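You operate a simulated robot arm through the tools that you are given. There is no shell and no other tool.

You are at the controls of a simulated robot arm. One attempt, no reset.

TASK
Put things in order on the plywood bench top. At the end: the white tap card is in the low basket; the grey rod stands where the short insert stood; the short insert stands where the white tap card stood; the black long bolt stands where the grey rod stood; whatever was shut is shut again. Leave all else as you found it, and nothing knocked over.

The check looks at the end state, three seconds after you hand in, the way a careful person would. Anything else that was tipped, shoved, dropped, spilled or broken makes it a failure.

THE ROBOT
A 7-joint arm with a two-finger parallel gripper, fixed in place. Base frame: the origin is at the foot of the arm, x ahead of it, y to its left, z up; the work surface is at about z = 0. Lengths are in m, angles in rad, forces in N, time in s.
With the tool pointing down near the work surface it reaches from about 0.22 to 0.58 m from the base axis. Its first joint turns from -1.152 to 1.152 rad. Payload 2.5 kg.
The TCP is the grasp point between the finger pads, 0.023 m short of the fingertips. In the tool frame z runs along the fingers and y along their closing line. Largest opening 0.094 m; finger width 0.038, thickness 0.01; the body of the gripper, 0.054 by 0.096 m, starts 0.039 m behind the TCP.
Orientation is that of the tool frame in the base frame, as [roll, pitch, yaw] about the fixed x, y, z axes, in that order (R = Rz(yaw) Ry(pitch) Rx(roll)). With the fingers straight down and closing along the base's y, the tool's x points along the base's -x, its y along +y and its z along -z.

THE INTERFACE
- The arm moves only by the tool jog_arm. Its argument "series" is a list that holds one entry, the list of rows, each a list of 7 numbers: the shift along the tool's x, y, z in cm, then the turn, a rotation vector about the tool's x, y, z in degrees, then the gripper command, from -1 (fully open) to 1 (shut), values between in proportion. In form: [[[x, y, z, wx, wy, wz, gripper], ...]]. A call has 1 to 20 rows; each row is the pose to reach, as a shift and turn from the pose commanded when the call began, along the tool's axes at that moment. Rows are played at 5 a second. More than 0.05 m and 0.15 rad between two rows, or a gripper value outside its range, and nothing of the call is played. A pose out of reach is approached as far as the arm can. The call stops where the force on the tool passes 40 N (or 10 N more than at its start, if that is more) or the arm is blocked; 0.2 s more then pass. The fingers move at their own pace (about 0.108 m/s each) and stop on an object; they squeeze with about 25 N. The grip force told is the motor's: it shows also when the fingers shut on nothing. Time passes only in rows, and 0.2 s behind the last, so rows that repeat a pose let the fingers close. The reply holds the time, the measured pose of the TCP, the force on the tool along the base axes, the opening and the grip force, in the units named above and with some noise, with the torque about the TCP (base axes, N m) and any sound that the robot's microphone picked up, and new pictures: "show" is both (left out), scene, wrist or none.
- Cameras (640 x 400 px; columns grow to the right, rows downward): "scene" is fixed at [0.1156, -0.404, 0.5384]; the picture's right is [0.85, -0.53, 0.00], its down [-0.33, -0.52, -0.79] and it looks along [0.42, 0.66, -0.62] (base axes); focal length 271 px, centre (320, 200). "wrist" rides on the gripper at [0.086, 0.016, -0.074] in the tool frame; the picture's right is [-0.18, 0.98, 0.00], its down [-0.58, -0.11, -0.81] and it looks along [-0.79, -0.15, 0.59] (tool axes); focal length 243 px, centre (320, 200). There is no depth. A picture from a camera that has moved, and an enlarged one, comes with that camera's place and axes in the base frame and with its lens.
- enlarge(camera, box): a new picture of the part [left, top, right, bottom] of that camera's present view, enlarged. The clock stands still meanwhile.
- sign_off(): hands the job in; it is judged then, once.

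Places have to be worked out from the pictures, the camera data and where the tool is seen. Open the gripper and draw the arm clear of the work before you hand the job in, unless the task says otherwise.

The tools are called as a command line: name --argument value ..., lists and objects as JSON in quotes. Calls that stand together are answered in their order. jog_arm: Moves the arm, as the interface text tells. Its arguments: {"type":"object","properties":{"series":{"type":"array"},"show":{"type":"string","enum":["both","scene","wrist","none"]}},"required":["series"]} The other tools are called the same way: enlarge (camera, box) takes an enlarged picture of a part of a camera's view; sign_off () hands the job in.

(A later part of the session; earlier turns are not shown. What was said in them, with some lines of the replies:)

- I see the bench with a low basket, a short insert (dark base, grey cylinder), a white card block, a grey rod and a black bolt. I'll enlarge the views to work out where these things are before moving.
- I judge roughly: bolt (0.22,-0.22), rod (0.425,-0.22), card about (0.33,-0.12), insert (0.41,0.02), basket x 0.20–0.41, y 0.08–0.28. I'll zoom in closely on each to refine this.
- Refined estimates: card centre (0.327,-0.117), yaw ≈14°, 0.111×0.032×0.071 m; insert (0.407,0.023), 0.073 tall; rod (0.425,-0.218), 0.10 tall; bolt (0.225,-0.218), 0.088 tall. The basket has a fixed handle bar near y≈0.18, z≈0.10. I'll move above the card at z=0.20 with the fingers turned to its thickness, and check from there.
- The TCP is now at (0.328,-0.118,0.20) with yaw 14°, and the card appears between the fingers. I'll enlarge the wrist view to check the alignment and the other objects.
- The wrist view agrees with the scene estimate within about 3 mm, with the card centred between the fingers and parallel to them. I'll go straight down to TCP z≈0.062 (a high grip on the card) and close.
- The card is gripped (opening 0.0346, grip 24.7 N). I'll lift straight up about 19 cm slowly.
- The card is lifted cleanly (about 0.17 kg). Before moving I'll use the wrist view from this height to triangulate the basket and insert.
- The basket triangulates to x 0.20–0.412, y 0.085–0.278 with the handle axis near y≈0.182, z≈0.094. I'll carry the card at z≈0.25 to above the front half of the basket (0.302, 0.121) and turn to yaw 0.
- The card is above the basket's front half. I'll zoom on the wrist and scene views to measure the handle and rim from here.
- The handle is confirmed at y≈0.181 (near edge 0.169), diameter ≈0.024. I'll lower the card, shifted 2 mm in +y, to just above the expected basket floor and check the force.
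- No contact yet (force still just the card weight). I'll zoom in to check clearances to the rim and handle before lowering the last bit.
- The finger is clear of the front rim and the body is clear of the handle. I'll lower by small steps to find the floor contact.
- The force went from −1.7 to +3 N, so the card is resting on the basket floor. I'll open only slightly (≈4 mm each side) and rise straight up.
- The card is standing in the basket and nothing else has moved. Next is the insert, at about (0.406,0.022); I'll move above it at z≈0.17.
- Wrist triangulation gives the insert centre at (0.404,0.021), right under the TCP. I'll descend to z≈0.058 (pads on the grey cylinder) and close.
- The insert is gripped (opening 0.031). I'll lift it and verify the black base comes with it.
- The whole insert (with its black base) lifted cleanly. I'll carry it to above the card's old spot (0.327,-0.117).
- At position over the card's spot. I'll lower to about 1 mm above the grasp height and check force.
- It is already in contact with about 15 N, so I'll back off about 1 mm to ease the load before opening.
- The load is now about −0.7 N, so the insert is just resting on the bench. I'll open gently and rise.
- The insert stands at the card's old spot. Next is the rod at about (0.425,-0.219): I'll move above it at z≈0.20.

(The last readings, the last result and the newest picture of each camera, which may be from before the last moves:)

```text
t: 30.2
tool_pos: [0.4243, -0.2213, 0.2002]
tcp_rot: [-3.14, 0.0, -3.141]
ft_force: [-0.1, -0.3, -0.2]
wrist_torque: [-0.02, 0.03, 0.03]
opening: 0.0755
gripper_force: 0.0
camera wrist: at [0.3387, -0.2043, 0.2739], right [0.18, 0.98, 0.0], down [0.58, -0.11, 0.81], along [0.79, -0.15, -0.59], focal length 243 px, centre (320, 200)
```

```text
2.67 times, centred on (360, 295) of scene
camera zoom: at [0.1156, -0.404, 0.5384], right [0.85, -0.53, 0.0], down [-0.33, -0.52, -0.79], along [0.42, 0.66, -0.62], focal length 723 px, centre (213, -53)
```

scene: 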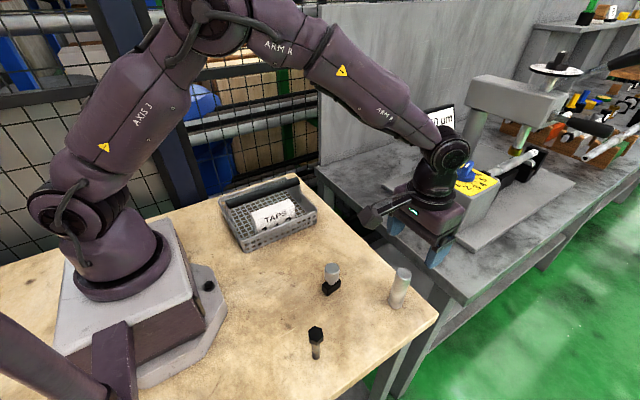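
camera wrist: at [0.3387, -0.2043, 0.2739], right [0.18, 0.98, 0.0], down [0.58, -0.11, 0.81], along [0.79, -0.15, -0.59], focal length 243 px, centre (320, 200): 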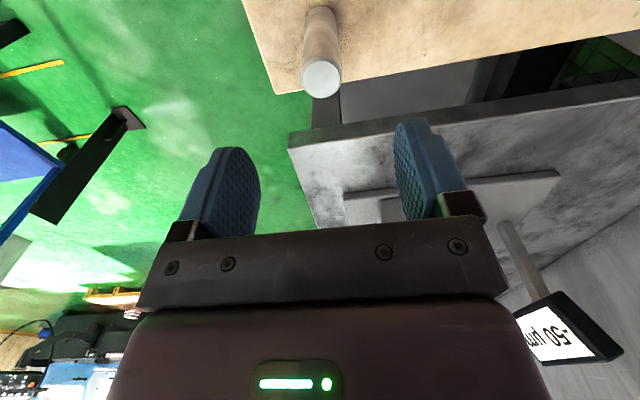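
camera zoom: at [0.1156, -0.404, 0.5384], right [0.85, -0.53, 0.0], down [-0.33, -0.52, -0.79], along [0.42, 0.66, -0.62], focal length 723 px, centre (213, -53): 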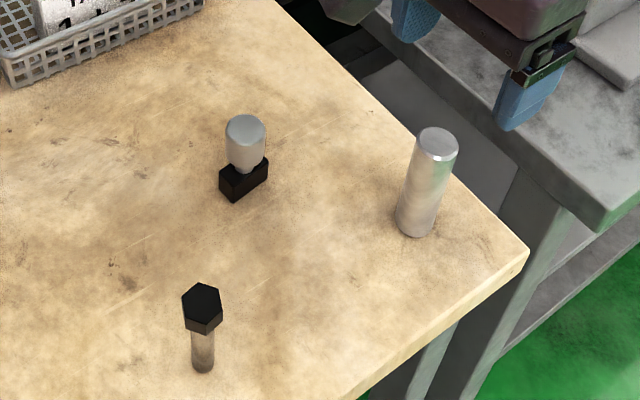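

The rod centre computes to (0.4256,-0.2198), about 1 mm from the TCP. I'll descend to z≈0.077 and close.

jog_arm --series '[[[-0.1, 0.12, 2.5, 0, 0, 0, -0.6], [-0.1, 0.12, 5, 0, 0, 0, -0.6], [-0.1, 0.12, 7.5, 0, 0, 0, -0.6], [-0.1, 0.12, 9.8, 0, 0, 0, -0.6], [-0.1, 0.12, 11.5, 0, 0, 0, -0.6], [-0.1, 0.12, 12.3, 0, 0, 0, -0.6], [-0.1, 0.12, 12.3, 0, 0, 0, -0.6], [-0.1, 0.12, 12.3, 0, 0, 0, 0.1], [-0.1, 0.12, 12.3, 0, 0, 0, 0.3], [-0.1, 0.12, 12.3, 0, 0, 0, 1], [-0.1, 0.12, 12.3, 0, 0, 0, 1]]]'

```text
t: 32.6
tool_pos: [0.4258, -0.2204, 0.0771]
tcp_rot: [3.14, -0.001, 3.142]
ft_force: [-0.1, 0.1, -0.8]
wrist_torque: [-0.06, -0.07, -0.05]
opening: 0.0296
gripper_force: 25.3
camera wrist: at [0.3396, -0.2034, 0.1508], right [0.18, 0.98, 0.0], down [0.58, -0.11, 0.81], along [0.79, -0.15, -0.59], focal length 243 px, centre (320, 200)
```

scene: 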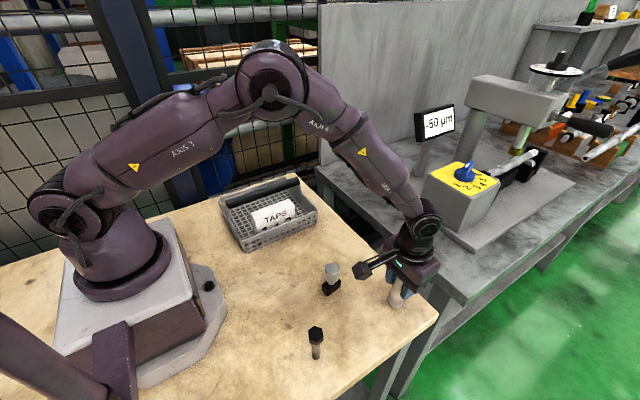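
wrist: 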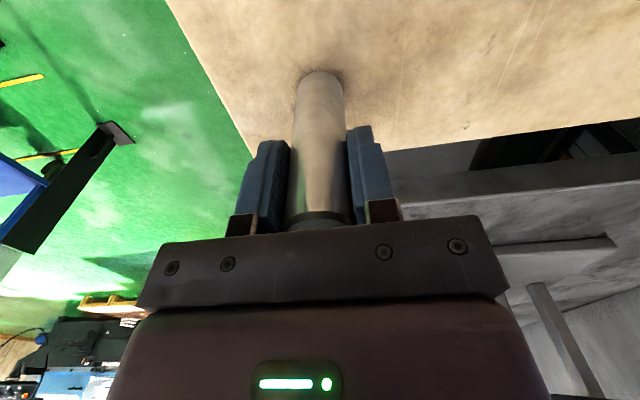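

The rod is gripped (diameter ≈0.030). I'll lift 15 cm.

jog_arm --series '[[[0, 0, -0.5, 0, 0, 0, 1], [0, 0, -1.5, 0, 0, 0, 1], [0, 0, -3.5, 0, 0, 0, 1], [0, 0, -6, 0, 0, 0, 1], [0, 0, -9, 0, 0, 0, 1], [0, 0, -12, 0, 0, 0, 1], [0, 0, -14, 0, 0, 0, 1], [0, 0, -15, 0, 0, 0, 1], [0, 0, -15, 0, 0, 0, 1]]]'

```text
t: 34.6
tool_pos: [0.427, -0.2195, 0.2269]
tcp_rot: [3.141, 0.002, -3.141]
ft_force: [-0.7, -0.8, -5.6]
wrist_torque: [0.01, 0.0, -0.03]
opening: 0.0291
gripper_force: 25.1
camera wrist: at [0.3401, -0.2027, 0.3017], right [0.18, 0.98, 0.0], down [0.58, -0.11, 0.81], along [0.79, -0.15, -0.59], focal length 243 px, centre (320, 200)
```

scene: 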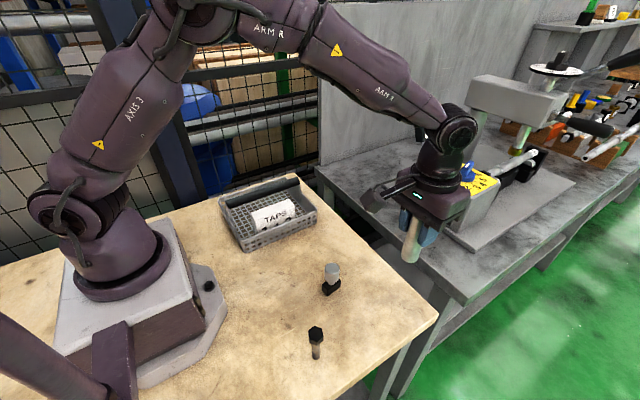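
wrist: 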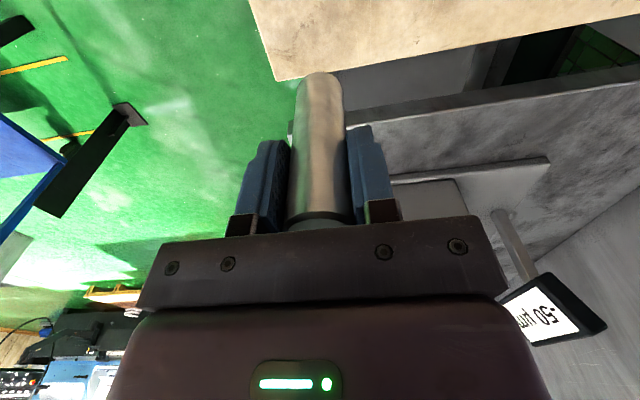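

The rod is up and vertical (≈0.55 kg). I'll carry it to above the insert's old spot (0.404,0.0215).

jog_arm --series '[[[0.1, 1.1, 0, 0, 0, 0, 1], [0.29, 3.1, 0, 0, 0, 0, 1], [0.52, 5.6, 0, 0, 0, 0, 1], [0.75, 8.1, 0, 0, 0, 0, 1], [0.98, 10.6, 0, 0, 0, 0, 1], [1.22, 13.1, 0, 0, 0, 0, 1], [1.45, 15.6, 0, 0, 0, 0, 1], [1.68, 18.1, 0, 0, 0, 0, 1], [1.91, 20.6, 0, 0, 0, 0, 1], [2.1, 22.6, 0, 0, 0, 0, 1], [2.2, 23.7, 0, 0, 0, 0, 1], [2.24, 24.09, 0, 0, 0, 0, 1], [2.24, 24.09, 0, 0, 0, 0, 1]]]'

```text
t: 37.4
tool_pos: [0.4035, 0.0221, 0.2274]
tcp_rot: [-3.141, 0.0, -3.141]
ft_force: [0.6, -0.7, -5.3]
wrist_torque: [0.0, -0.04, -0.02]
opening: 0.0292
gripper_force: 25.3
camera wrist: at [0.3173, 0.0381, 0.3013], right [0.18, 0.98, 0.0], down [0.58, -0.11, 0.81], along [0.79, -0.15, -0.59], focal length 243 px, centre (320, 200)
```

scene: 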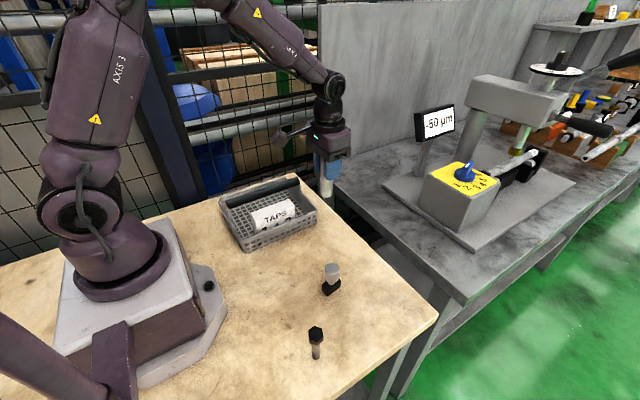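
wrist: 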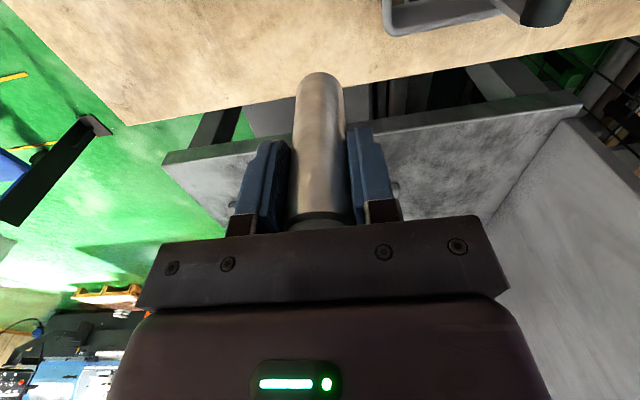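

In place above the insert's old spot. I'll lower to about 3 mm above expected contact.

jog_arm --series '[[[0, 0, 2.5, 0, 0, 0, 1], [0, 0, 5, 0, 0, 0, 1], [0, 0, 7.5, 0, 0, 0, 1], [0, 0, 10, 0, 0, 0, 1], [0, 0, 12.2, 0, 0, 0, 1], [0, 0, 13.8, 0, 0, 0, 1], [0, 0, 14.5, 0, 0, 0, 1], [0, 0, 14.7, 0, 0, 0, 1], [0, 0, 14.7, 0, 0, 0, 1]]]'

```text
t: 39.4
tool_pos: [0.4039, 0.0226, 0.0806]
tcp_rot: [-3.141, 0.001, 3.141]
ft_force: [0.0, 0.2, -5.1]
wrist_torque: [-0.01, 0.0, 0.03]
opening: 0.0295
gripper_force: 25.0
camera wrist: at [0.3178, 0.0384, 0.1539], right [0.18, 0.98, 0.0], down [0.58, -0.11, 0.81], along [0.79, -0.15, -0.59], focal length 243 px, centre (320, 200)
```

scene: 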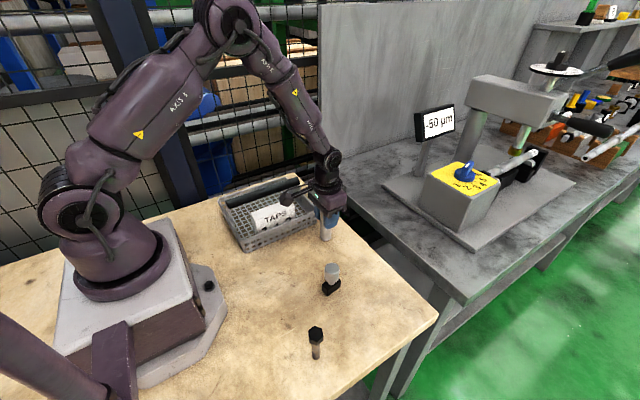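
wrist: 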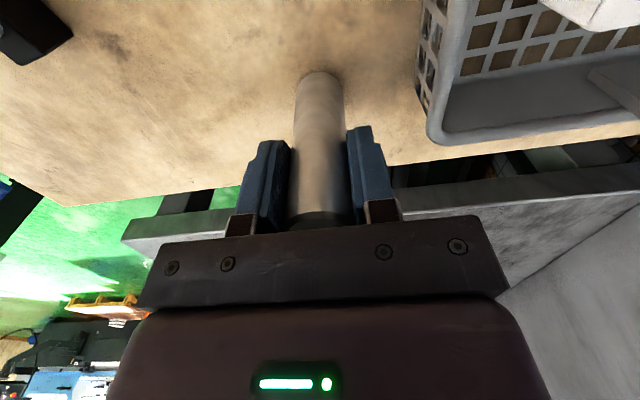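

Still hanging freely (−5.1 N). I'll lower 1.5 mm and read the force again.

jog_arm --series '[[[0, 0, 0.1, 0, 0, 0, 1], [0, 0, 0.15, 0, 0, 0, 1], [0, 0, 0.15, 0, 0, 0, 1]]]' --show "none"

```text
t: 40.2
tool_pos: [0.4041, 0.0209, 0.0782]
tcp_rot: [3.141, 0.0, 3.141]
ft_force: [0.8, 0.1, -5.0]
wrist_torque: [0.02, 0.01, -0.01]
opening: 0.0293
gripper_force: 25.6
```

jog_arm --series '[[[0, 0, 0.05, 0, 0, 0, 1], [0, 0, 0.1, 0, 0, 0, 1], [0, 0, 0.1, 0, 0, 0, 1]]]' --show "none"

```text
t: 41.0
tool_pos: [0.4043, 0.0216, 0.078]
tcp_rot: [-3.141, -0.001, 3.142]
ft_force: [-0.1, 0.5, -5.4]
wrist_torque: [-0.04, 0.01, 0.03]
opening: 0.0291
gripper_force: 25.2
```

jog_arm --series '[[[0, 0, 0.04, 0, 0, 0, 1], [0, 0, 0.08, 0, 0, 0, 1], [0, 0, 0.08, 0, 0, 0, 1]]]' --show "none"

```text
t: 41.8
tool_pos: [0.4039, 0.0221, 0.0769]
tcp_rot: [3.14, 0.0, 3.141]
ft_force: [-1.5, 0.5, -3.0]
wrist_torque: [0.0, 0.04, -0.02]
opening: 0.0296
gripper_force: 25.3
```

The force is now −3.0 N, so the rod is just touching the bench. I'll open gently and rise.

jog_arm --series '[[[0, 0, 0.02, 0, 0, 0, 1], [0, 0, 0.02, 0, 0, 0, 0.3], [0, 0, 0.02, 0, 0, 0, 0.1], [0, 0, 0.02, 0, 0, 0, -0.2], [0, 0, -1, 0, 0, 0, -0.3], [0, 0, -3, 0, 0, 0, -0.3], [0, 0, -6, 0, 0, 0, -0.3], [0, 0, -9, 0, 0, 0, -0.3], [0, 0, -12, 0, 0, 0, -0.3], [0, 0, -15, 0, 0, 0, -0.3]]]'

```text
t: 44.0
tool_pos: [0.4033, 0.0207, 0.2275]
tcp_rot: [-3.141, -0.001, -3.141]
ft_force: [-0.3, -0.6, 0.2]
wrist_torque: [-0.01, -0.02, 0.01]
opening: 0.0609
gripper_force: 0.1
camera wrist: at [0.3178, 0.0381, 0.3018], right [0.18, 0.98, 0.0], down [0.58, -0.11, 0.81], along [0.79, -0.15, -0.59], focal length 243 px, centre (320, 200)
```

scene: 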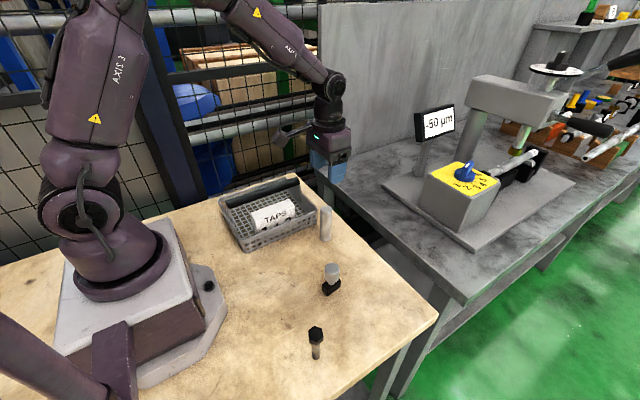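
wrist: 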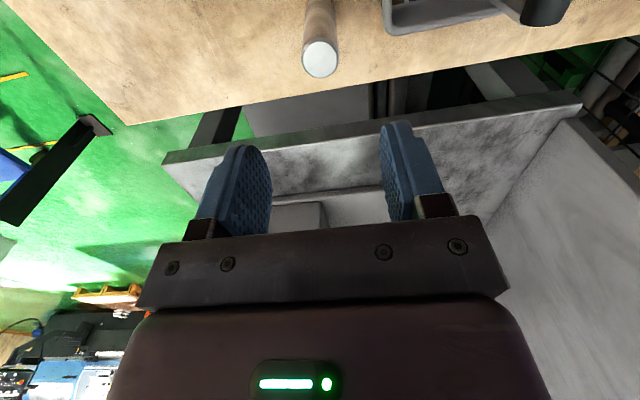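

The rod stands upright where the insert was. Last is the bolt at (0.225,-0.218): I'll move above it at z≈0.20 with yaw 9° to match the hex flats.

jog_arm --series '[[[0.7, -0.9, 0, 0, 0, 0, -0.3], [2.2, -2.95, 0, 0, 0, -0.5, -0.3], [3.8, -5.1, 0, 0, 0, -1.5, -0.3], [5.4, -7.2, 0, 0, 0, -2.5, -0.3], [7, -9.35, 0, 0, 0, -3.5, -0.3], [8.6, -11.5, 0, 0, 0, -4.5, -0.3], [10.2, -13.65, 0, 0, 0, -5.5, -0.3], [11.8, -15.8, 0, 0, 0, -6.5, -0.3], [13.4, -17.9, 0.5, 0, 0, -7.5, -0.3], [15, -20.05, 1.2, 0, 0, -8.5, -0.3], [16.6, -22.2, 2, 0, 0, -9, -0.3], [17.6, -23.5, 2.5, 0, 0, -9, -0.3], [17.92, -23.97, 2.7, 0, 0, -9, -0.3], [17.92, -23.97, 2.7, 0, 0, -9, -0.3]]]'

enlarge --camera "wrist" --box '[260, 0, 380, 120]'

enlarge --camera "scene" --box '[250, 230, 370, 370]'

```text
t: 47.0
tool_pos: [0.223, -0.218, 0.1991]
tcp_rot: [-3.141, 0.0, -2.986]
ft_force: [0.1, -0.3, 0.4]
wrist_torque: [0.0, 0.01, 0.03]
opening: 0.0611
gripper_force: 0.0
camera wrist: at [0.136, -0.2151, 0.2736], right [0.03, 1.0, 0.0], down [0.59, -0.02, 0.81], along [0.81, -0.02, -0.59], focal length 243 px, centre (320, 200)
```

scene: 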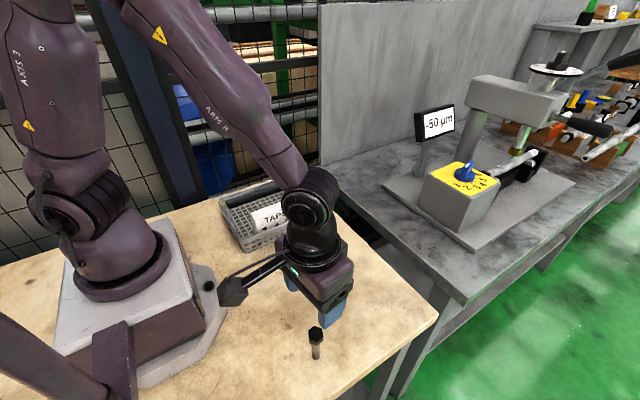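
wrist: 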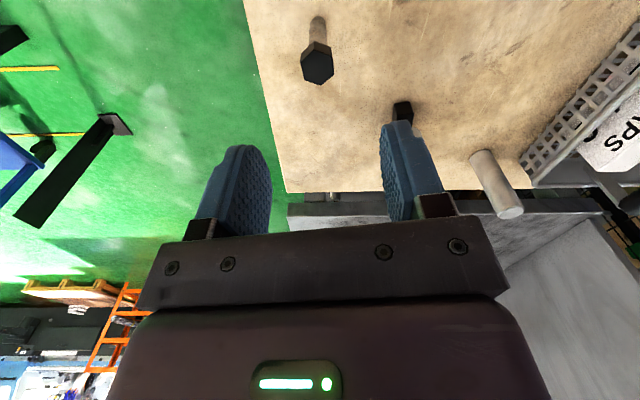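

```text
3.33 times, centred on (320, 60) of wrist
camera zoom: at [0.136, -0.2151, 0.2736], right [0.03, 1.0, 0.0], down [0.59, -0.02, 0.81], along [0.81, -0.02, -0.59], focal length 809 px, centre (320, 667)
```

zoom: 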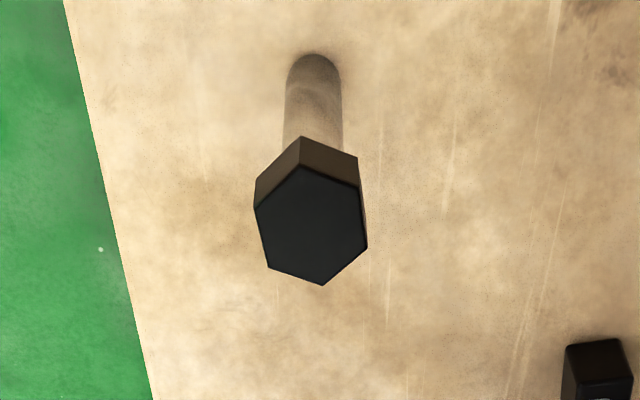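

```text
2.86 times, centred on (310, 300) of scene
camera zoom: at [0.1156, -0.404, 0.5384], right [0.85, -0.53, 0.0], down [-0.33, -0.52, -0.79], along [0.42, 0.66, -0.62], focal length 775 px, centre (349, -86)
```

zoom: 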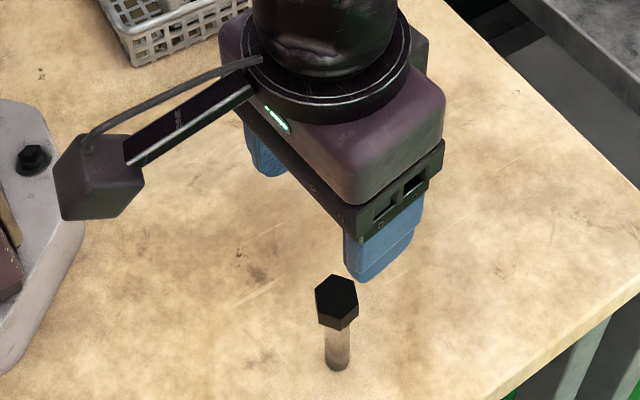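

The hex head centre is (0.224,-0.219), with flats at 98.7° matching my closing direction. The head spans z≈0.075–0.088. I'll descend to z≈0.081 with a 1 mm shift and close in small steps.

jog_arm --series '[[[0, -0.1, 2.5, 0, 0, 0, -0.3], [0, -0.1, 5, 0, 0, 0, -0.3], [0, -0.1, 7.5, 0, 0, 0, -0.3], [0, -0.1, 9.6, 0, 0, 0, -0.3], [0, -0.1, 11.2, 0, 0, 0, -0.3], [0, -0.1, 11.9, 0, 0, 0, -0.3], [0, -0.1, 11.9, 0, 0, 0, -0.3], [0, -0.1, 11.9, 0, 0, 0, 0.1], [0, -0.1, 11.9, 0, 0, 0, 0.25]]]'

enlarge --camera "wrist" --box '[220, 40, 420, 240]'

enlarge --camera "scene" --box '[260, 270, 370, 370]'

```text
t: 49.0
tool_pos: [0.2245, -0.2189, 0.0802]
tcp_rot: [3.141, -0.002, -2.984]
ft_force: [-0.2, -0.2, -0.2]
wrist_torque: [-0.01, -0.02, 0.0]
opening: 0.0351
gripper_force: 0.0
camera wrist: at [0.1364, -0.2159, 0.1547], right [0.03, 1.0, 0.0], down [0.59, -0.02, 0.81], along [0.81, -0.02, -0.59], focal length 243 px, centre (320, 200)
```

scene: 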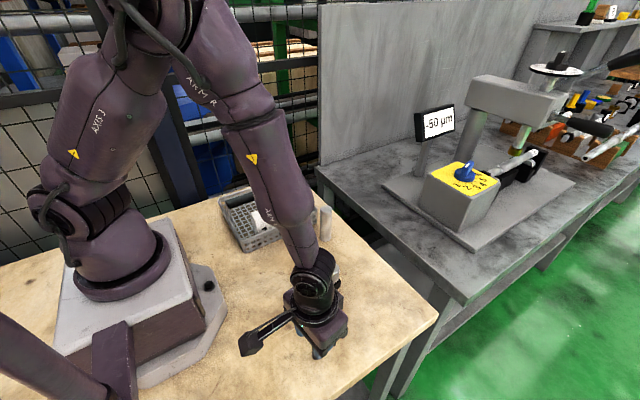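
wrist: 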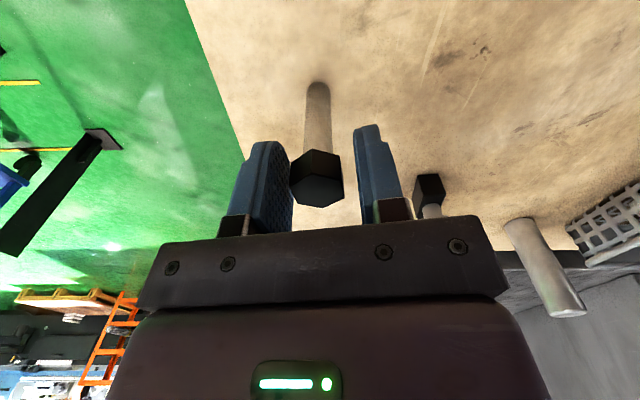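

```text
2.00 times, centred on (320, 140) of wrist
camera zoom: at [0.1364, -0.2159, 0.1547], right [0.03, 1.0, 0.0], down [0.59, -0.02, 0.81], along [0.81, -0.02, -0.59], focal length 485 px, centre (320, 320)
```

zoom: 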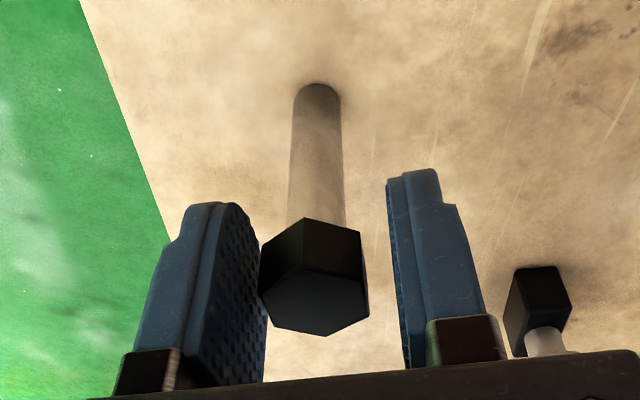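

```text
4.00 times, centred on (315, 320) of scene
camera zoom: at [0.1156, -0.404, 0.5384], right [0.85, -0.53, 0.0], down [-0.33, -0.52, -0.79], along [0.42, 0.66, -0.62], focal length 1085 px, centre (340, -280)
```

zoom: 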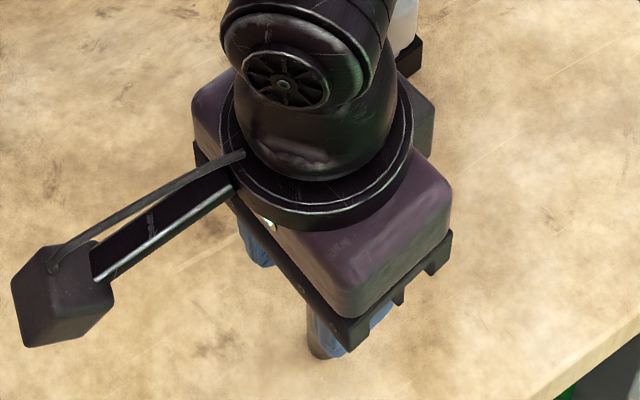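

The fingers straddle the head; the hex sits about 1 mm toward tool −y and 3 mm toward tool +x. I'll nudge to centre and close in small steps.

jog_arm --series '[[[0.2, -0.1, 0, 0, 0, 0, 0.25], [0.2, -0.1, 0, 0, 0, 0, 0.25], [0.2, -0.1, 0, 0, 0, 0, 0.35], [0.2, -0.1, 0, 0, 0, 0, 0.42], [0.2, -0.1, 0, 0, 0, 0, 0.46], [0.2, -0.1, 0, 0, 0, 0, 0.5], [0.2, -0.1, 0, 0, 0, 0, 0.6], [0.2, -0.1, 0, 0, 0, 0, 1], [0.2, -0.1, 0, 0, 0, 0, 1]]]'

enlarge --camera "wrist" --box '[220, 40, 420, 240]'

```text
t: 51.0
tool_pos: [0.222, -0.2195, 0.0808]
tcp_rot: [3.141, -0.001, -2.984]
ft_force: [-0.2, -0.4, 0.5]
wrist_torque: [-0.03, 0.01, 0.04]
opening: 0.0236
gripper_force: 25.1
camera wrist: at [0.1345, -0.2173, 0.1546], right [0.03, 1.0, 0.0], down [0.59, -0.02, 0.81], along [0.81, -0.02, -0.59], focal length 243 px, centre (320, 200)
```

scene: 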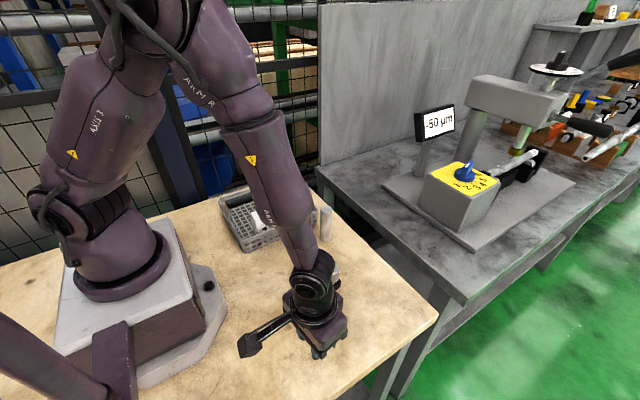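
wrist: 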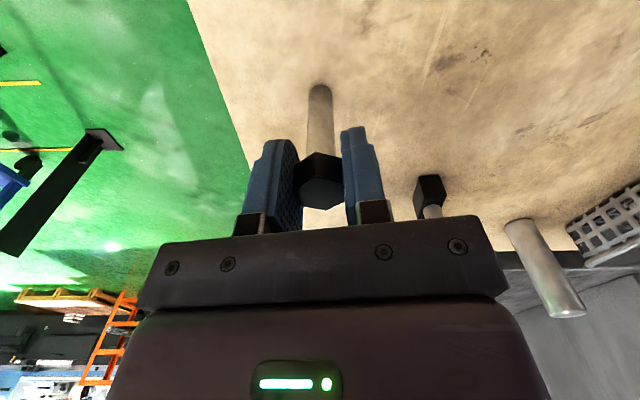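

```text
2.00 times, centred on (320, 140) of wrist
camera zoom: at [0.1345, -0.2173, 0.1546], right [0.03, 1.0, 0.0], down [0.59, -0.02, 0.81], along [0.81, -0.02, -0.59], focal length 485 px, centre (320, 320)
```

zoom: 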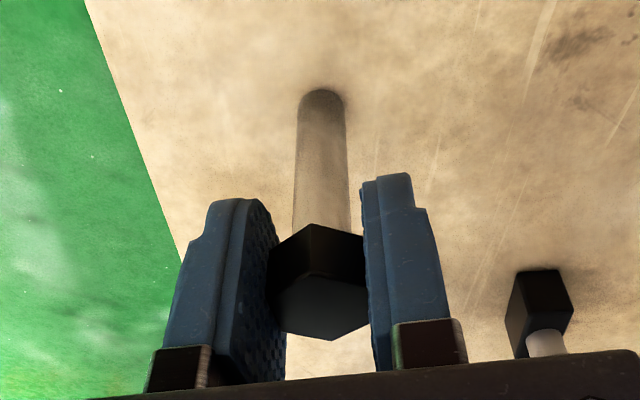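

The bolt head is gripped on its flats (0.0236). I'll lift slowly.

jog_arm --series '[[[0, 0, -0.3, 0, 0, 0, 1], [0, 0, -0.8, 0, 0, 0, 1], [0, 0, -1.8, 0, 0, 0, 1], [0, 0, -3.3, 0, 0, 0, 1], [0, 0, -5.3, 0, 0, 0, 1], [0, 0, -7.6, 0, 0, 0, 1], [0, 0, -9.9, 0, 0, 0, 1], [0, 0, -12, 0, 0, 0, 1], [0, 0, -13.4, 0, 0, 0, 1], [0, 0, -14, 0, 0, 0, 1], [0, 0, -14, 0, 0, 0, 1]]]'

enlarge --camera "wrist" --box '[220, 40, 420, 240]'

enlarge --camera "scene" --box '[250, 210, 390, 350]'

```text
t: 53.4
tool_pos: [0.2233, -0.2197, 0.2214]
tcp_rot: [3.141, 0.001, -2.984]
ft_force: [0.4, 0.5, -1.9]
wrist_torque: [0.02, 0.0, -0.05]
opening: 0.0236
gripper_force: 24.4
camera wrist: at [0.1349, -0.2173, 0.2953], right [0.03, 1.0, 0.0], down [0.59, -0.02, 0.81], along [0.81, -0.02, -0.59], focal length 243 px, centre (320, 200)
```

scene: 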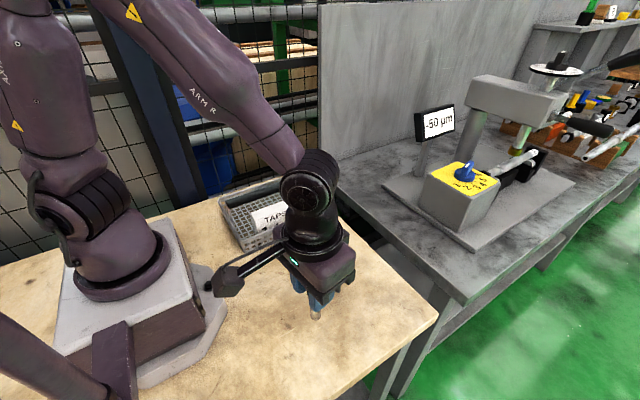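
wrist: 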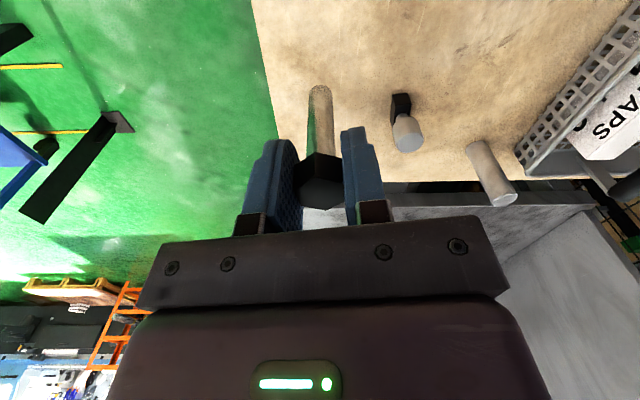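

```text
2.00 times, centred on (320, 140) of wrist
camera zoom: at [0.1349, -0.2173, 0.2953], right [0.03, 1.0, 0.0], down [0.59, -0.02, 0.81], along [0.81, -0.02, -0.59], focal length 485 px, centre (320, 320)
```

zoom: 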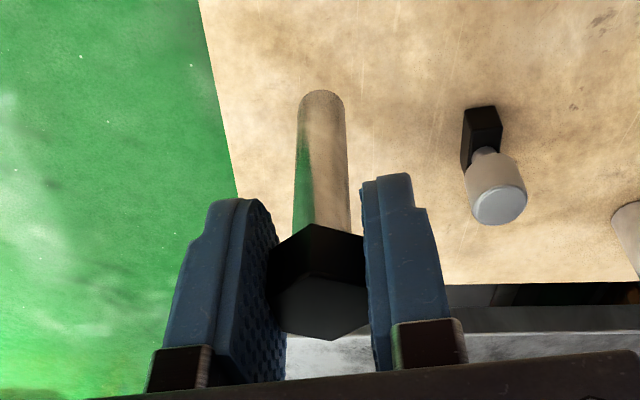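

```text
2.86 times, centred on (320, 280) of scene
camera zoom: at [0.1156, -0.404, 0.5384], right [0.85, -0.53, 0.0], down [-0.33, -0.52, -0.79], along [0.42, 0.66, -0.62], focal length 775 px, centre (320, -29)
```

zoom: 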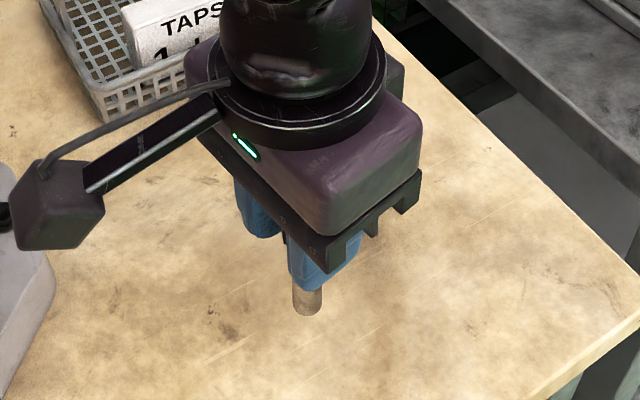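

The bolt hangs straight, same attitude as when standing. I'll carry it along y≈−0.22 to above the rod's old spot (0.426,-0.220).

jog_arm --series '[[[-0.8, -0.12, 0, 0, 0, 0, 1], [-2.4, -0.37, 0, 0, 0, 0, 1], [-4.4, -0.68, 0, 0, 0, 0, 1], [-6.4, -0.99, 0, 0, 0, 0, 1], [-8.5, -1.32, 0, 0, 0, 0, 1], [-10.6, -1.64, 0, 0, 0, 0, 1], [-12.7, -1.97, 0, 0, 0, 0, 1], [-14.8, -2.29, 0, 0, 0, 0, 1], [-16.9, -2.62, 0, 0, 0, 0, 1], [-18.7, -2.9, 0, 0, 0, 0, 1], [-19.8, -3.07, 0, 0, 0, 0, 1], [-20.22, -3.13, 0, 0, 0, 0, 1], [-20.22, -3.13, 0, 0, 0, 0, 1]]]'

enlarge --camera "scene" --box '[280, 180, 460, 340]'

```text
t: 56.2
tool_pos: [0.4285, -0.2199, 0.2194]
tcp_rot: [3.141, -0.001, -2.984]
ft_force: [-0.4, -0.5, -0.7]
wrist_torque: [0.03, -0.01, -0.01]
opening: 0.0238
gripper_force: 25.0
camera wrist: at [0.3398, -0.2169, 0.2944], right [0.03, 1.0, 0.0], down [0.59, -0.02, 0.81], along [0.81, -0.02, -0.59], focal length 243 px, centre (320, 200)
```

scene: 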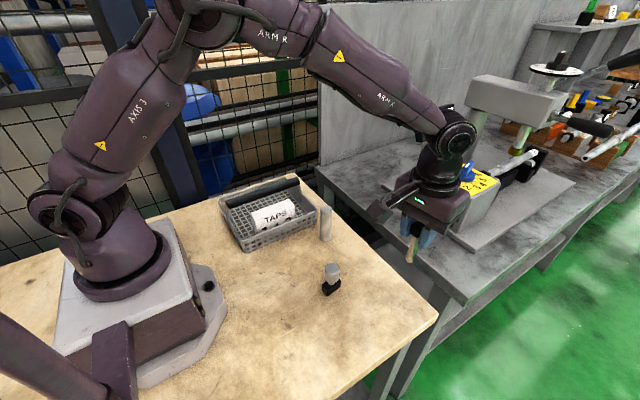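
wrist: 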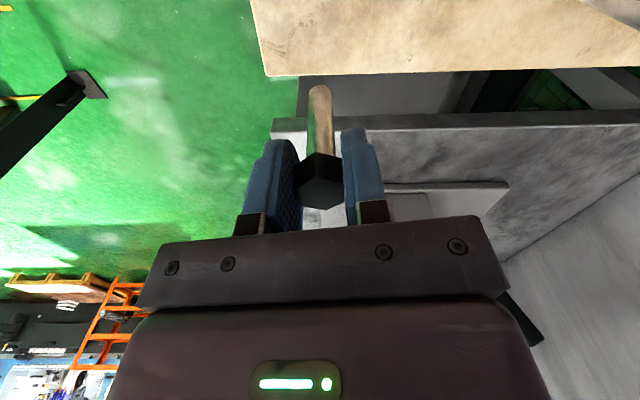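

```text
2.50 times, centred on (370, 260) of scene
camera zoom: at [0.1156, -0.404, 0.5384], right [0.85, -0.53, 0.0], down [-0.33, -0.52, -0.79], along [0.42, 0.66, -0.62], focal length 678 px, centre (195, 50)
```

zoom: 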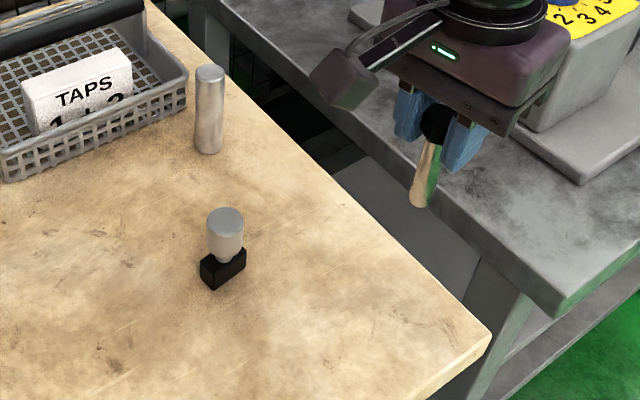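

The bolt hangs vertically above the rod's spot. I'll lower to about 3 mm above expected contact.

jog_arm --series '[[[0, 0, 2.5, 0, 0, 0, 1], [0, 0, 5, 0, 0, 0, 1], [0, 0, 7.5, 0, 0, 0, 1], [0, 0, 9.8, 0, 0, 0, 1], [0, 0, 11.8, 0, 0, 0, 1], [0, 0, 13, 0, 0, 0, 1], [0, 0, 13.6, 0, 0, 0, 1], [0, 0, 13.7, 0, 0, 0, 1], [0, 0, 13.7, 0, 0, 0, 1]]]'

```text
t: 58.2
tool_pos: [0.4273, -0.2192, 0.084]
tcp_rot: [-3.141, 0.001, -2.985]
ft_force: [0.5, 0.0, -1.9]
wrist_torque: [0.01, -0.03, -0.03]
opening: 0.0236
gripper_force: 24.7
camera wrist: at [0.3393, -0.2164, 0.1575], right [0.03, 1.0, 0.0], down [0.59, -0.02, 0.81], along [0.81, -0.02, -0.59], focal length 243 px, centre (320, 200)
```

scene: 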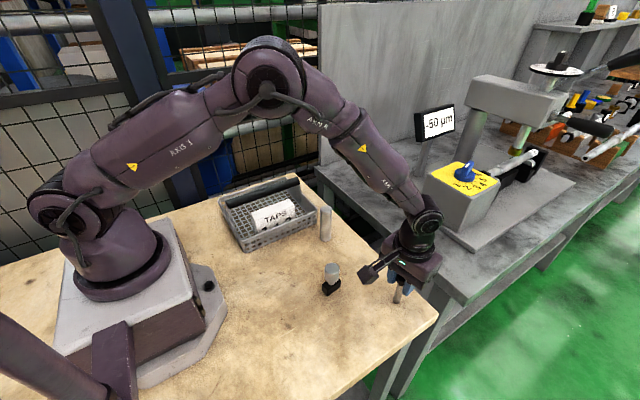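
wrist: 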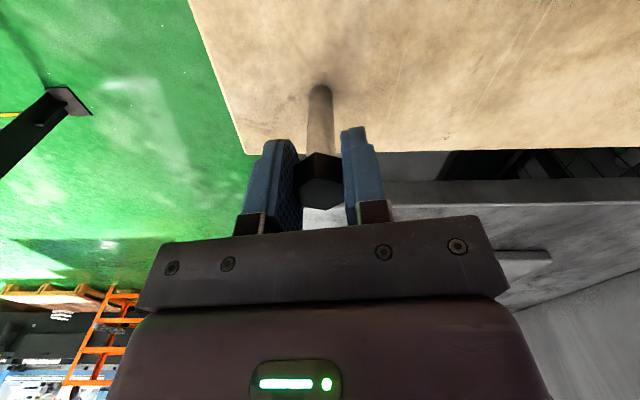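

Still free (force noise only). I'll approach the bench in small steps.

jog_arm --series '[[[0, 0, 0.1, 0, 0, 0, 1], [0, 0, 0.15, 0, 0, 0, 1], [0, 0, 0.15, 0, 0, 0, 1]]]' --show "none"

```text
t: 59.0
tool_pos: [0.4273, -0.2199, 0.0831]
tcp_rot: [-3.141, 0.001, -2.984]
ft_force: [-1.0, -0.1, -1.5]
wrist_torque: [0.02, 0.0, 0.0]
opening: 0.024
gripper_force: 25.3
```

jog_arm --series '[[[0, 0, 0.05, 0, 0, 0, 1], [0, 0, 0.08, 0, 0, 0, 1], [0, 0, 0.08, 0, 0, 0, 1]]]' --show "none"

```text
t: 59.8
tool_pos: [0.4273, -0.2201, 0.0807]
tcp_rot: [3.141, 0.0, -2.985]
ft_force: [0.3, -0.4, -1.4]
wrist_torque: [0.01, 0.0, -0.02]
opening: 0.0235
gripper_force: 24.7
```

jog_arm --series '[[[0, 0, 0.03, 0, 0, 0, 1], [0, 0, 0.06, 0, 0, 0, 1], [0, 0, 0.06, 0, 0, 0, 1]]]' --show "none"

```text
t: 60.6
tool_pos: [0.4267, -0.2201, 0.0809]
tcp_rot: [-3.14, -0.001, -2.984]
ft_force: [0.2, 0.4, -2.0]
wrist_torque: [0.01, 0.0, -0.01]
opening: 0.0235
gripper_force: 25.0
```

jog_arm --series '[[[0, 0, 0.03, 0, 0, 0, 1], [0, 0, 0.05, 0, 0, 0, 1], [0, 0, 0.05, 0, 0, 0, 1]]]' --show "none"

```text
t: 61.4
tool_pos: [0.4274, -0.2197, 0.0806]
tcp_rot: [3.139, 0.0, -2.983]
ft_force: [-0.4, 0.1, -0.2]
wrist_torque: [-0.02, -0.01, -0.02]
opening: 0.0239
gripper_force: 25.1
```

jog_arm --series '[[[0, 0, 0.03, 0, 0, 0, 1], [0, 0, 0.03, 0, 0, 0, 1], [0, 0, 0.03, 0, 0, 0, 1]]]' --show "wrist"

```text
t: 62.2
tool_pos: [0.4281, -0.2208, 0.0803]
tcp_rot: [3.14, -0.001, -2.984]
ft_force: [-1.9, 1.2, 7.4]
wrist_torque: [0.06, 0.15, 0.01]
opening: 0.0236
gripper_force: 25.0
camera wrist: at [0.3399, -0.2168, 0.1545], right [0.03, 1.0, 0.0], down [0.59, -0.02, 0.81], along [0.81, -0.02, -0.59], focal length 243 px, centre (320, 200)
```

wrist: 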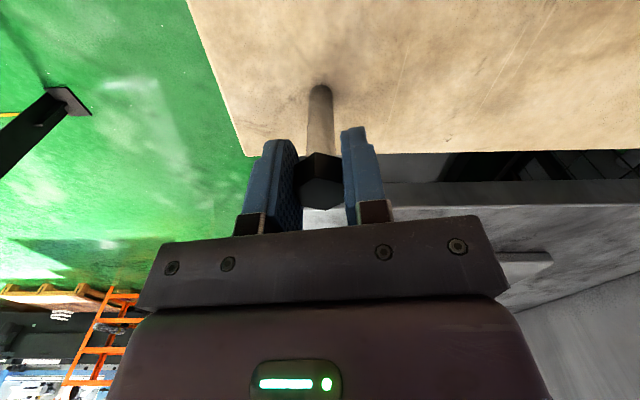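

Contact is confirmed (7.4 N). I'll ease up 0.3 mm and open in small steps, then rise straight up.

jog_arm --series '[[[0, 0, -0.03, 0, 0, 0, 1], [0, 0, -0.03, 0, 0, 0, 1], [0, 0, -0.03, 0, 0, 0, 0.48], [0, 0, -0.03, 0, 0, 0, 0.45], [0, 0, -0.03, 0, 0, 0, 0.4], [0, 0, -0.03, 0, 0, 0, 0.3], [0, 0, -0.03, 0, 0, 0, 0.15], [0, 0, -0.03, 0, 0, 0, -0.1], [0, 0, -0.03, 0, 0, 0, -0.1]]]'

enlarge --camera "wrist" --box '[220, 40, 420, 240]'

```text
t: 64.2
tool_pos: [0.4273, -0.2203, 0.0805]
tcp_rot: [3.141, 0.0, -2.984]
ft_force: [-0.5, -0.3, -0.2]
wrist_torque: [-0.01, 0.0, -0.01]
opening: 0.0516
gripper_force: 0.1
camera wrist: at [0.3399, -0.2166, 0.1544], right [0.03, 1.0, 0.0], down [0.59, -0.02, 0.81], along [0.81, -0.02, -0.59], focal length 243 px, centre (320, 200)
```

scene: 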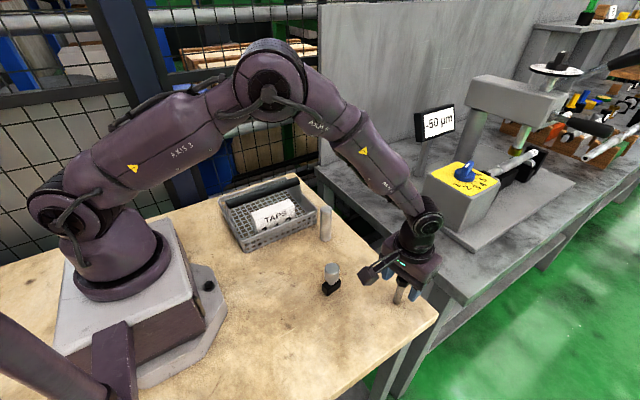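
wrist: 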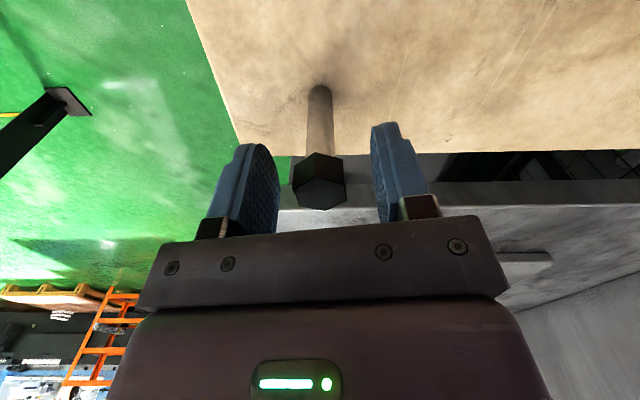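

```text
2.00 times, centred on (320, 140) of wrist
camera zoom: at [0.3399, -0.2166, 0.1544], right [0.03, 1.0, 0.0], down [0.59, -0.02, 0.81], along [0.81, -0.02, -0.59], focal length 485 px, centre (320, 320)
```

zoom: 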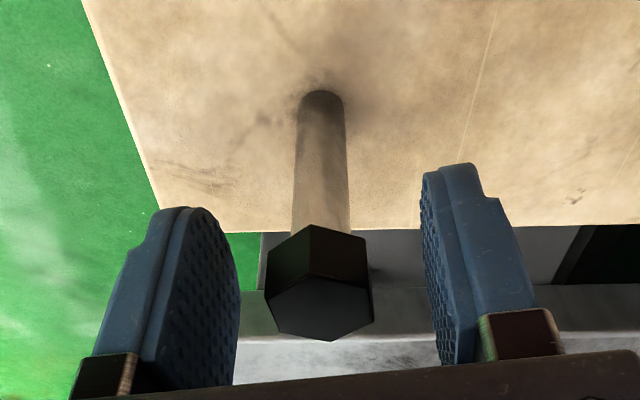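

The bolt stands free between the open fingers. I'll rise straight up 15 cm and check everything.

jog_arm --series '[[[0, 0, -0.8, 0, 0, 0, -0.1], [0, 0, -2, 0, 0, 0, -0.1], [0, 0, -4, 0, 0, 0, -0.1], [0, 0, -7, 0, 0, 0, -0.1], [0, 0, -10, 0, 0, 0, -0.1], [0, 0, -13, 0, 0, 0, -0.1], [0, 0, -16, 0, 0, 0, -0.5], [0, 0, -19, 0, 0, 0, -1], [0, 0, -21, 0, 0, 0, -1]]]'

enlarge --camera "scene" --box '[200, 160, 440, 360]'

```text
t: 66.2
tool_pos: [0.4275, -0.2205, 0.2909]
tcp_rot: [-3.14, 0.001, -2.985]
ft_force: [0.6, 0.0, -0.5]
wrist_torque: [0.0, 0.04, 0.01]
opening: 0.094
gripper_force: 0.0
camera wrist: at [0.3395, -0.2175, 0.3648], right [0.03, 1.0, 0.0], down [0.59, -0.02, 0.81], along [0.81, -0.02, -0.59], focal length 243 px, centre (320, 200)
```

scene: 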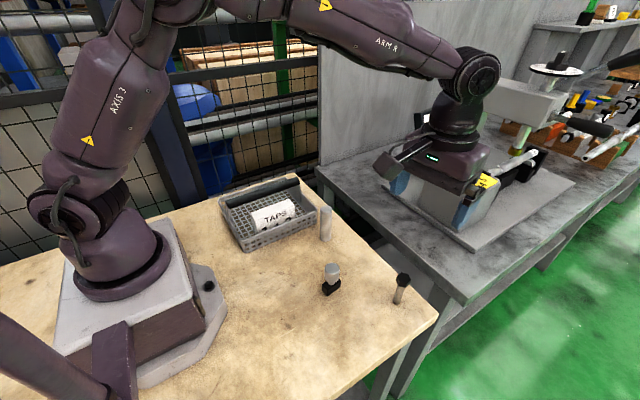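
wrist: 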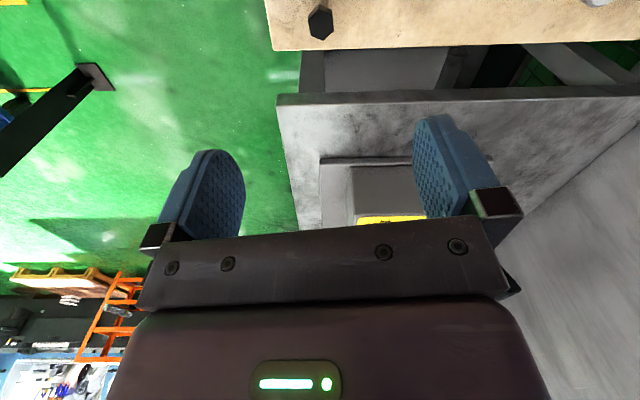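

```text
2.00 times, centred on (320, 260) of scene
camera zoom: at [0.1156, -0.404, 0.5384], right [0.85, -0.53, 0.0], down [-0.33, -0.52, -0.79], along [0.42, 0.66, -0.62], focal length 542 px, centre (320, 80)
```

zoom: 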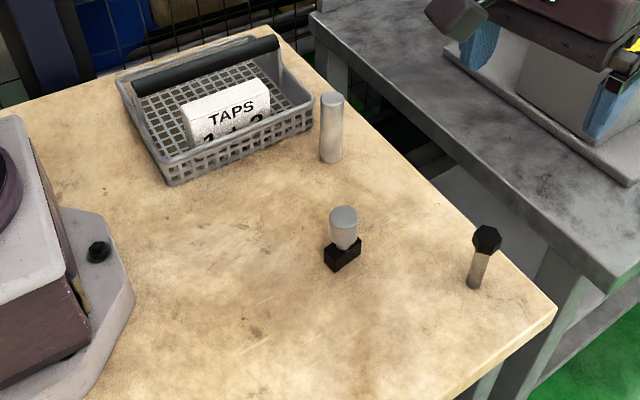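

All four items are in place and upright, and the basket has no lid, so nothing needs shutting. I'll raise and draw the arm back to its starting pose, clear of the work, and inspect once more.

jog_arm --series '[[[0, 0, -2.5, 0, 0, 0, -1], [0, 0, -5, 0, 0, 0, -1], [0, 0, -7.3, 0, 0, 0, -1], [0, 2.8, -7.3, 0, 0, 1, -1], [0, 5.6, -7.3, 0, 0, 2, -1], [0.1, 8.4, -7.3, 0, 0, 3, -1], [0.1, 11.2, -7.3, 0, 0, 4, -1], [0.1, 14, -7.3, 0, 0, 5, -1], [0.1, 16.8, -7.3, 0, 0, 6, -1], [0.2, 19.6, -7.3, 0, 0, 7, -1], [0.2, 22.4, -7.3, 0, 0, 8, -1], [0.2, 25, -7.3, 0, 0, 9, -1], [0.2, 25, -7.3, 0, 0, 9, -1]]]'

enlarge --camera "scene" --box '[210, 170, 330, 260]'

enlarge --camera "scene" --box '[290, 190, 440, 340]'

```text
t: 69.0
tool_pos: [0.3863, 0.0277, 0.3632]
tcp_rot: [3.141, 0.001, -3.141]
ft_force: [-0.7, -0.3, 0.1]
wrist_torque: [-0.02, -0.01, 0.02]
opening: 0.0939
gripper_force: 0.0
camera wrist: at [0.3001, 0.0436, 0.4373], right [0.18, 0.98, 0.0], down [0.58, -0.11, 0.81], along [0.79, -0.15, -0.59], focal length 243 px, centre (320, 200)
```

scene: 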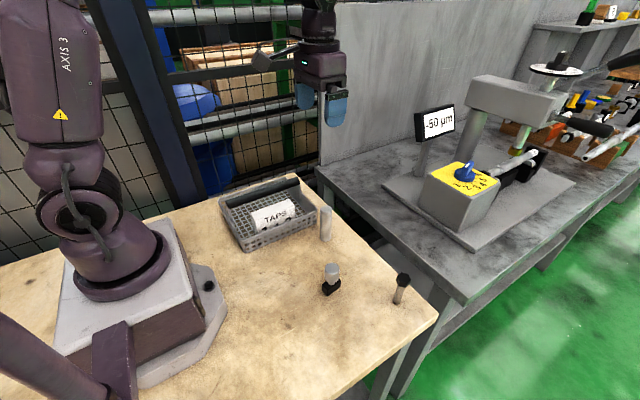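
wrist: 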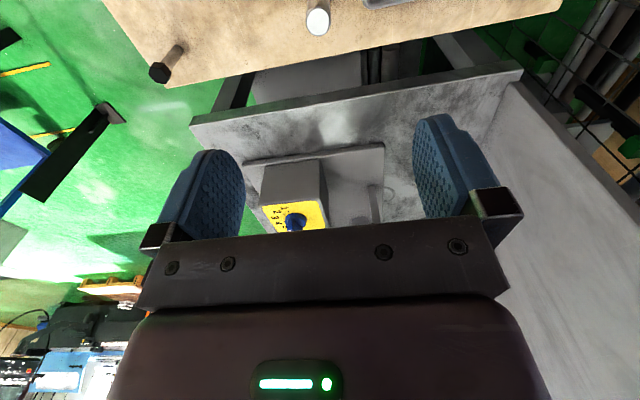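

```text
4.44 times, centred on (270, 215) of scene
camera zoom: at [0.1156, -0.404, 0.5384], right [0.85, -0.53, 0.0], down [-0.33, -0.52, -0.79], along [0.42, 0.66, -0.62], focal length 1205 px, centre (542, 133)
```

zoom: 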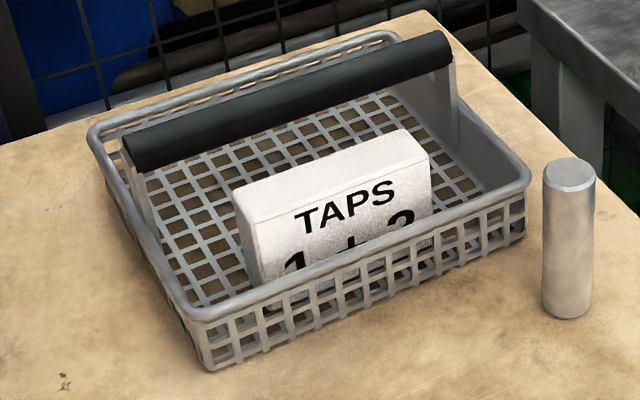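

```text
2.67 times, centred on (365, 265) of scene
camera zoom: at [0.1156, -0.404, 0.5384], right [0.85, -0.53, 0.0], down [-0.33, -0.52, -0.79], along [0.42, 0.66, -0.62], focal length 723 px, centre (200, 27)
```

zoom: 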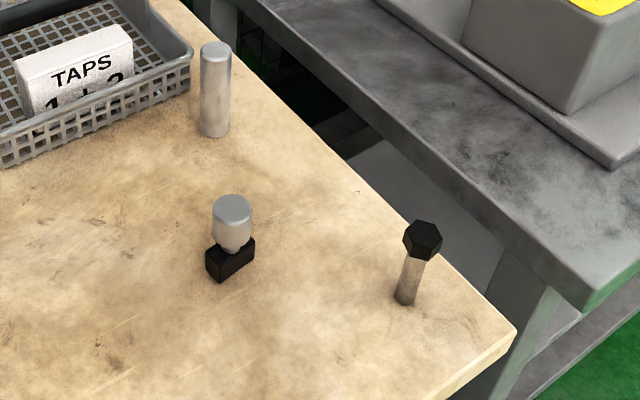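

The basket is exactly where it was, with the card standing in it. The rod stands where the insert was, the insert where the card was and the bolt where the rod was. The gripper is open and the arm is back at its starting pose, so I'm handing in.

sign_off

```text
The job is handed in.
```

I moved all four items to where the task wanted them and handed the job in; the check's verdict hasn't come back.

| Item | Now stands | Position (x, y in m) |
|---|---|---|
| White tap card | in the low basket, in front of the handle | about (0.303, 0.123) |
| Short insert | where the card stood | about (0.326, -0.117) |
| Grey rod | where the insert stood | about (0.404, 0.022) |
| Black long bolt | where the rod stood | about (0.426, -0.220) |

- **End state:** in the last pictures everything is upright, and the basket hadn't shifted. I moved nothing else.
- **Shut things:** I opened nothing. The basket has no lid, so there was nothing to shut again.
- **Contact forces:** the insert was pressed onto the bench with about 15 N and the bolt with about 7 N. I backed off both times before opening the gripper, and both stand upright.
- **Arm:** it is back at its starting pose with the gripper open, clear of the bench.
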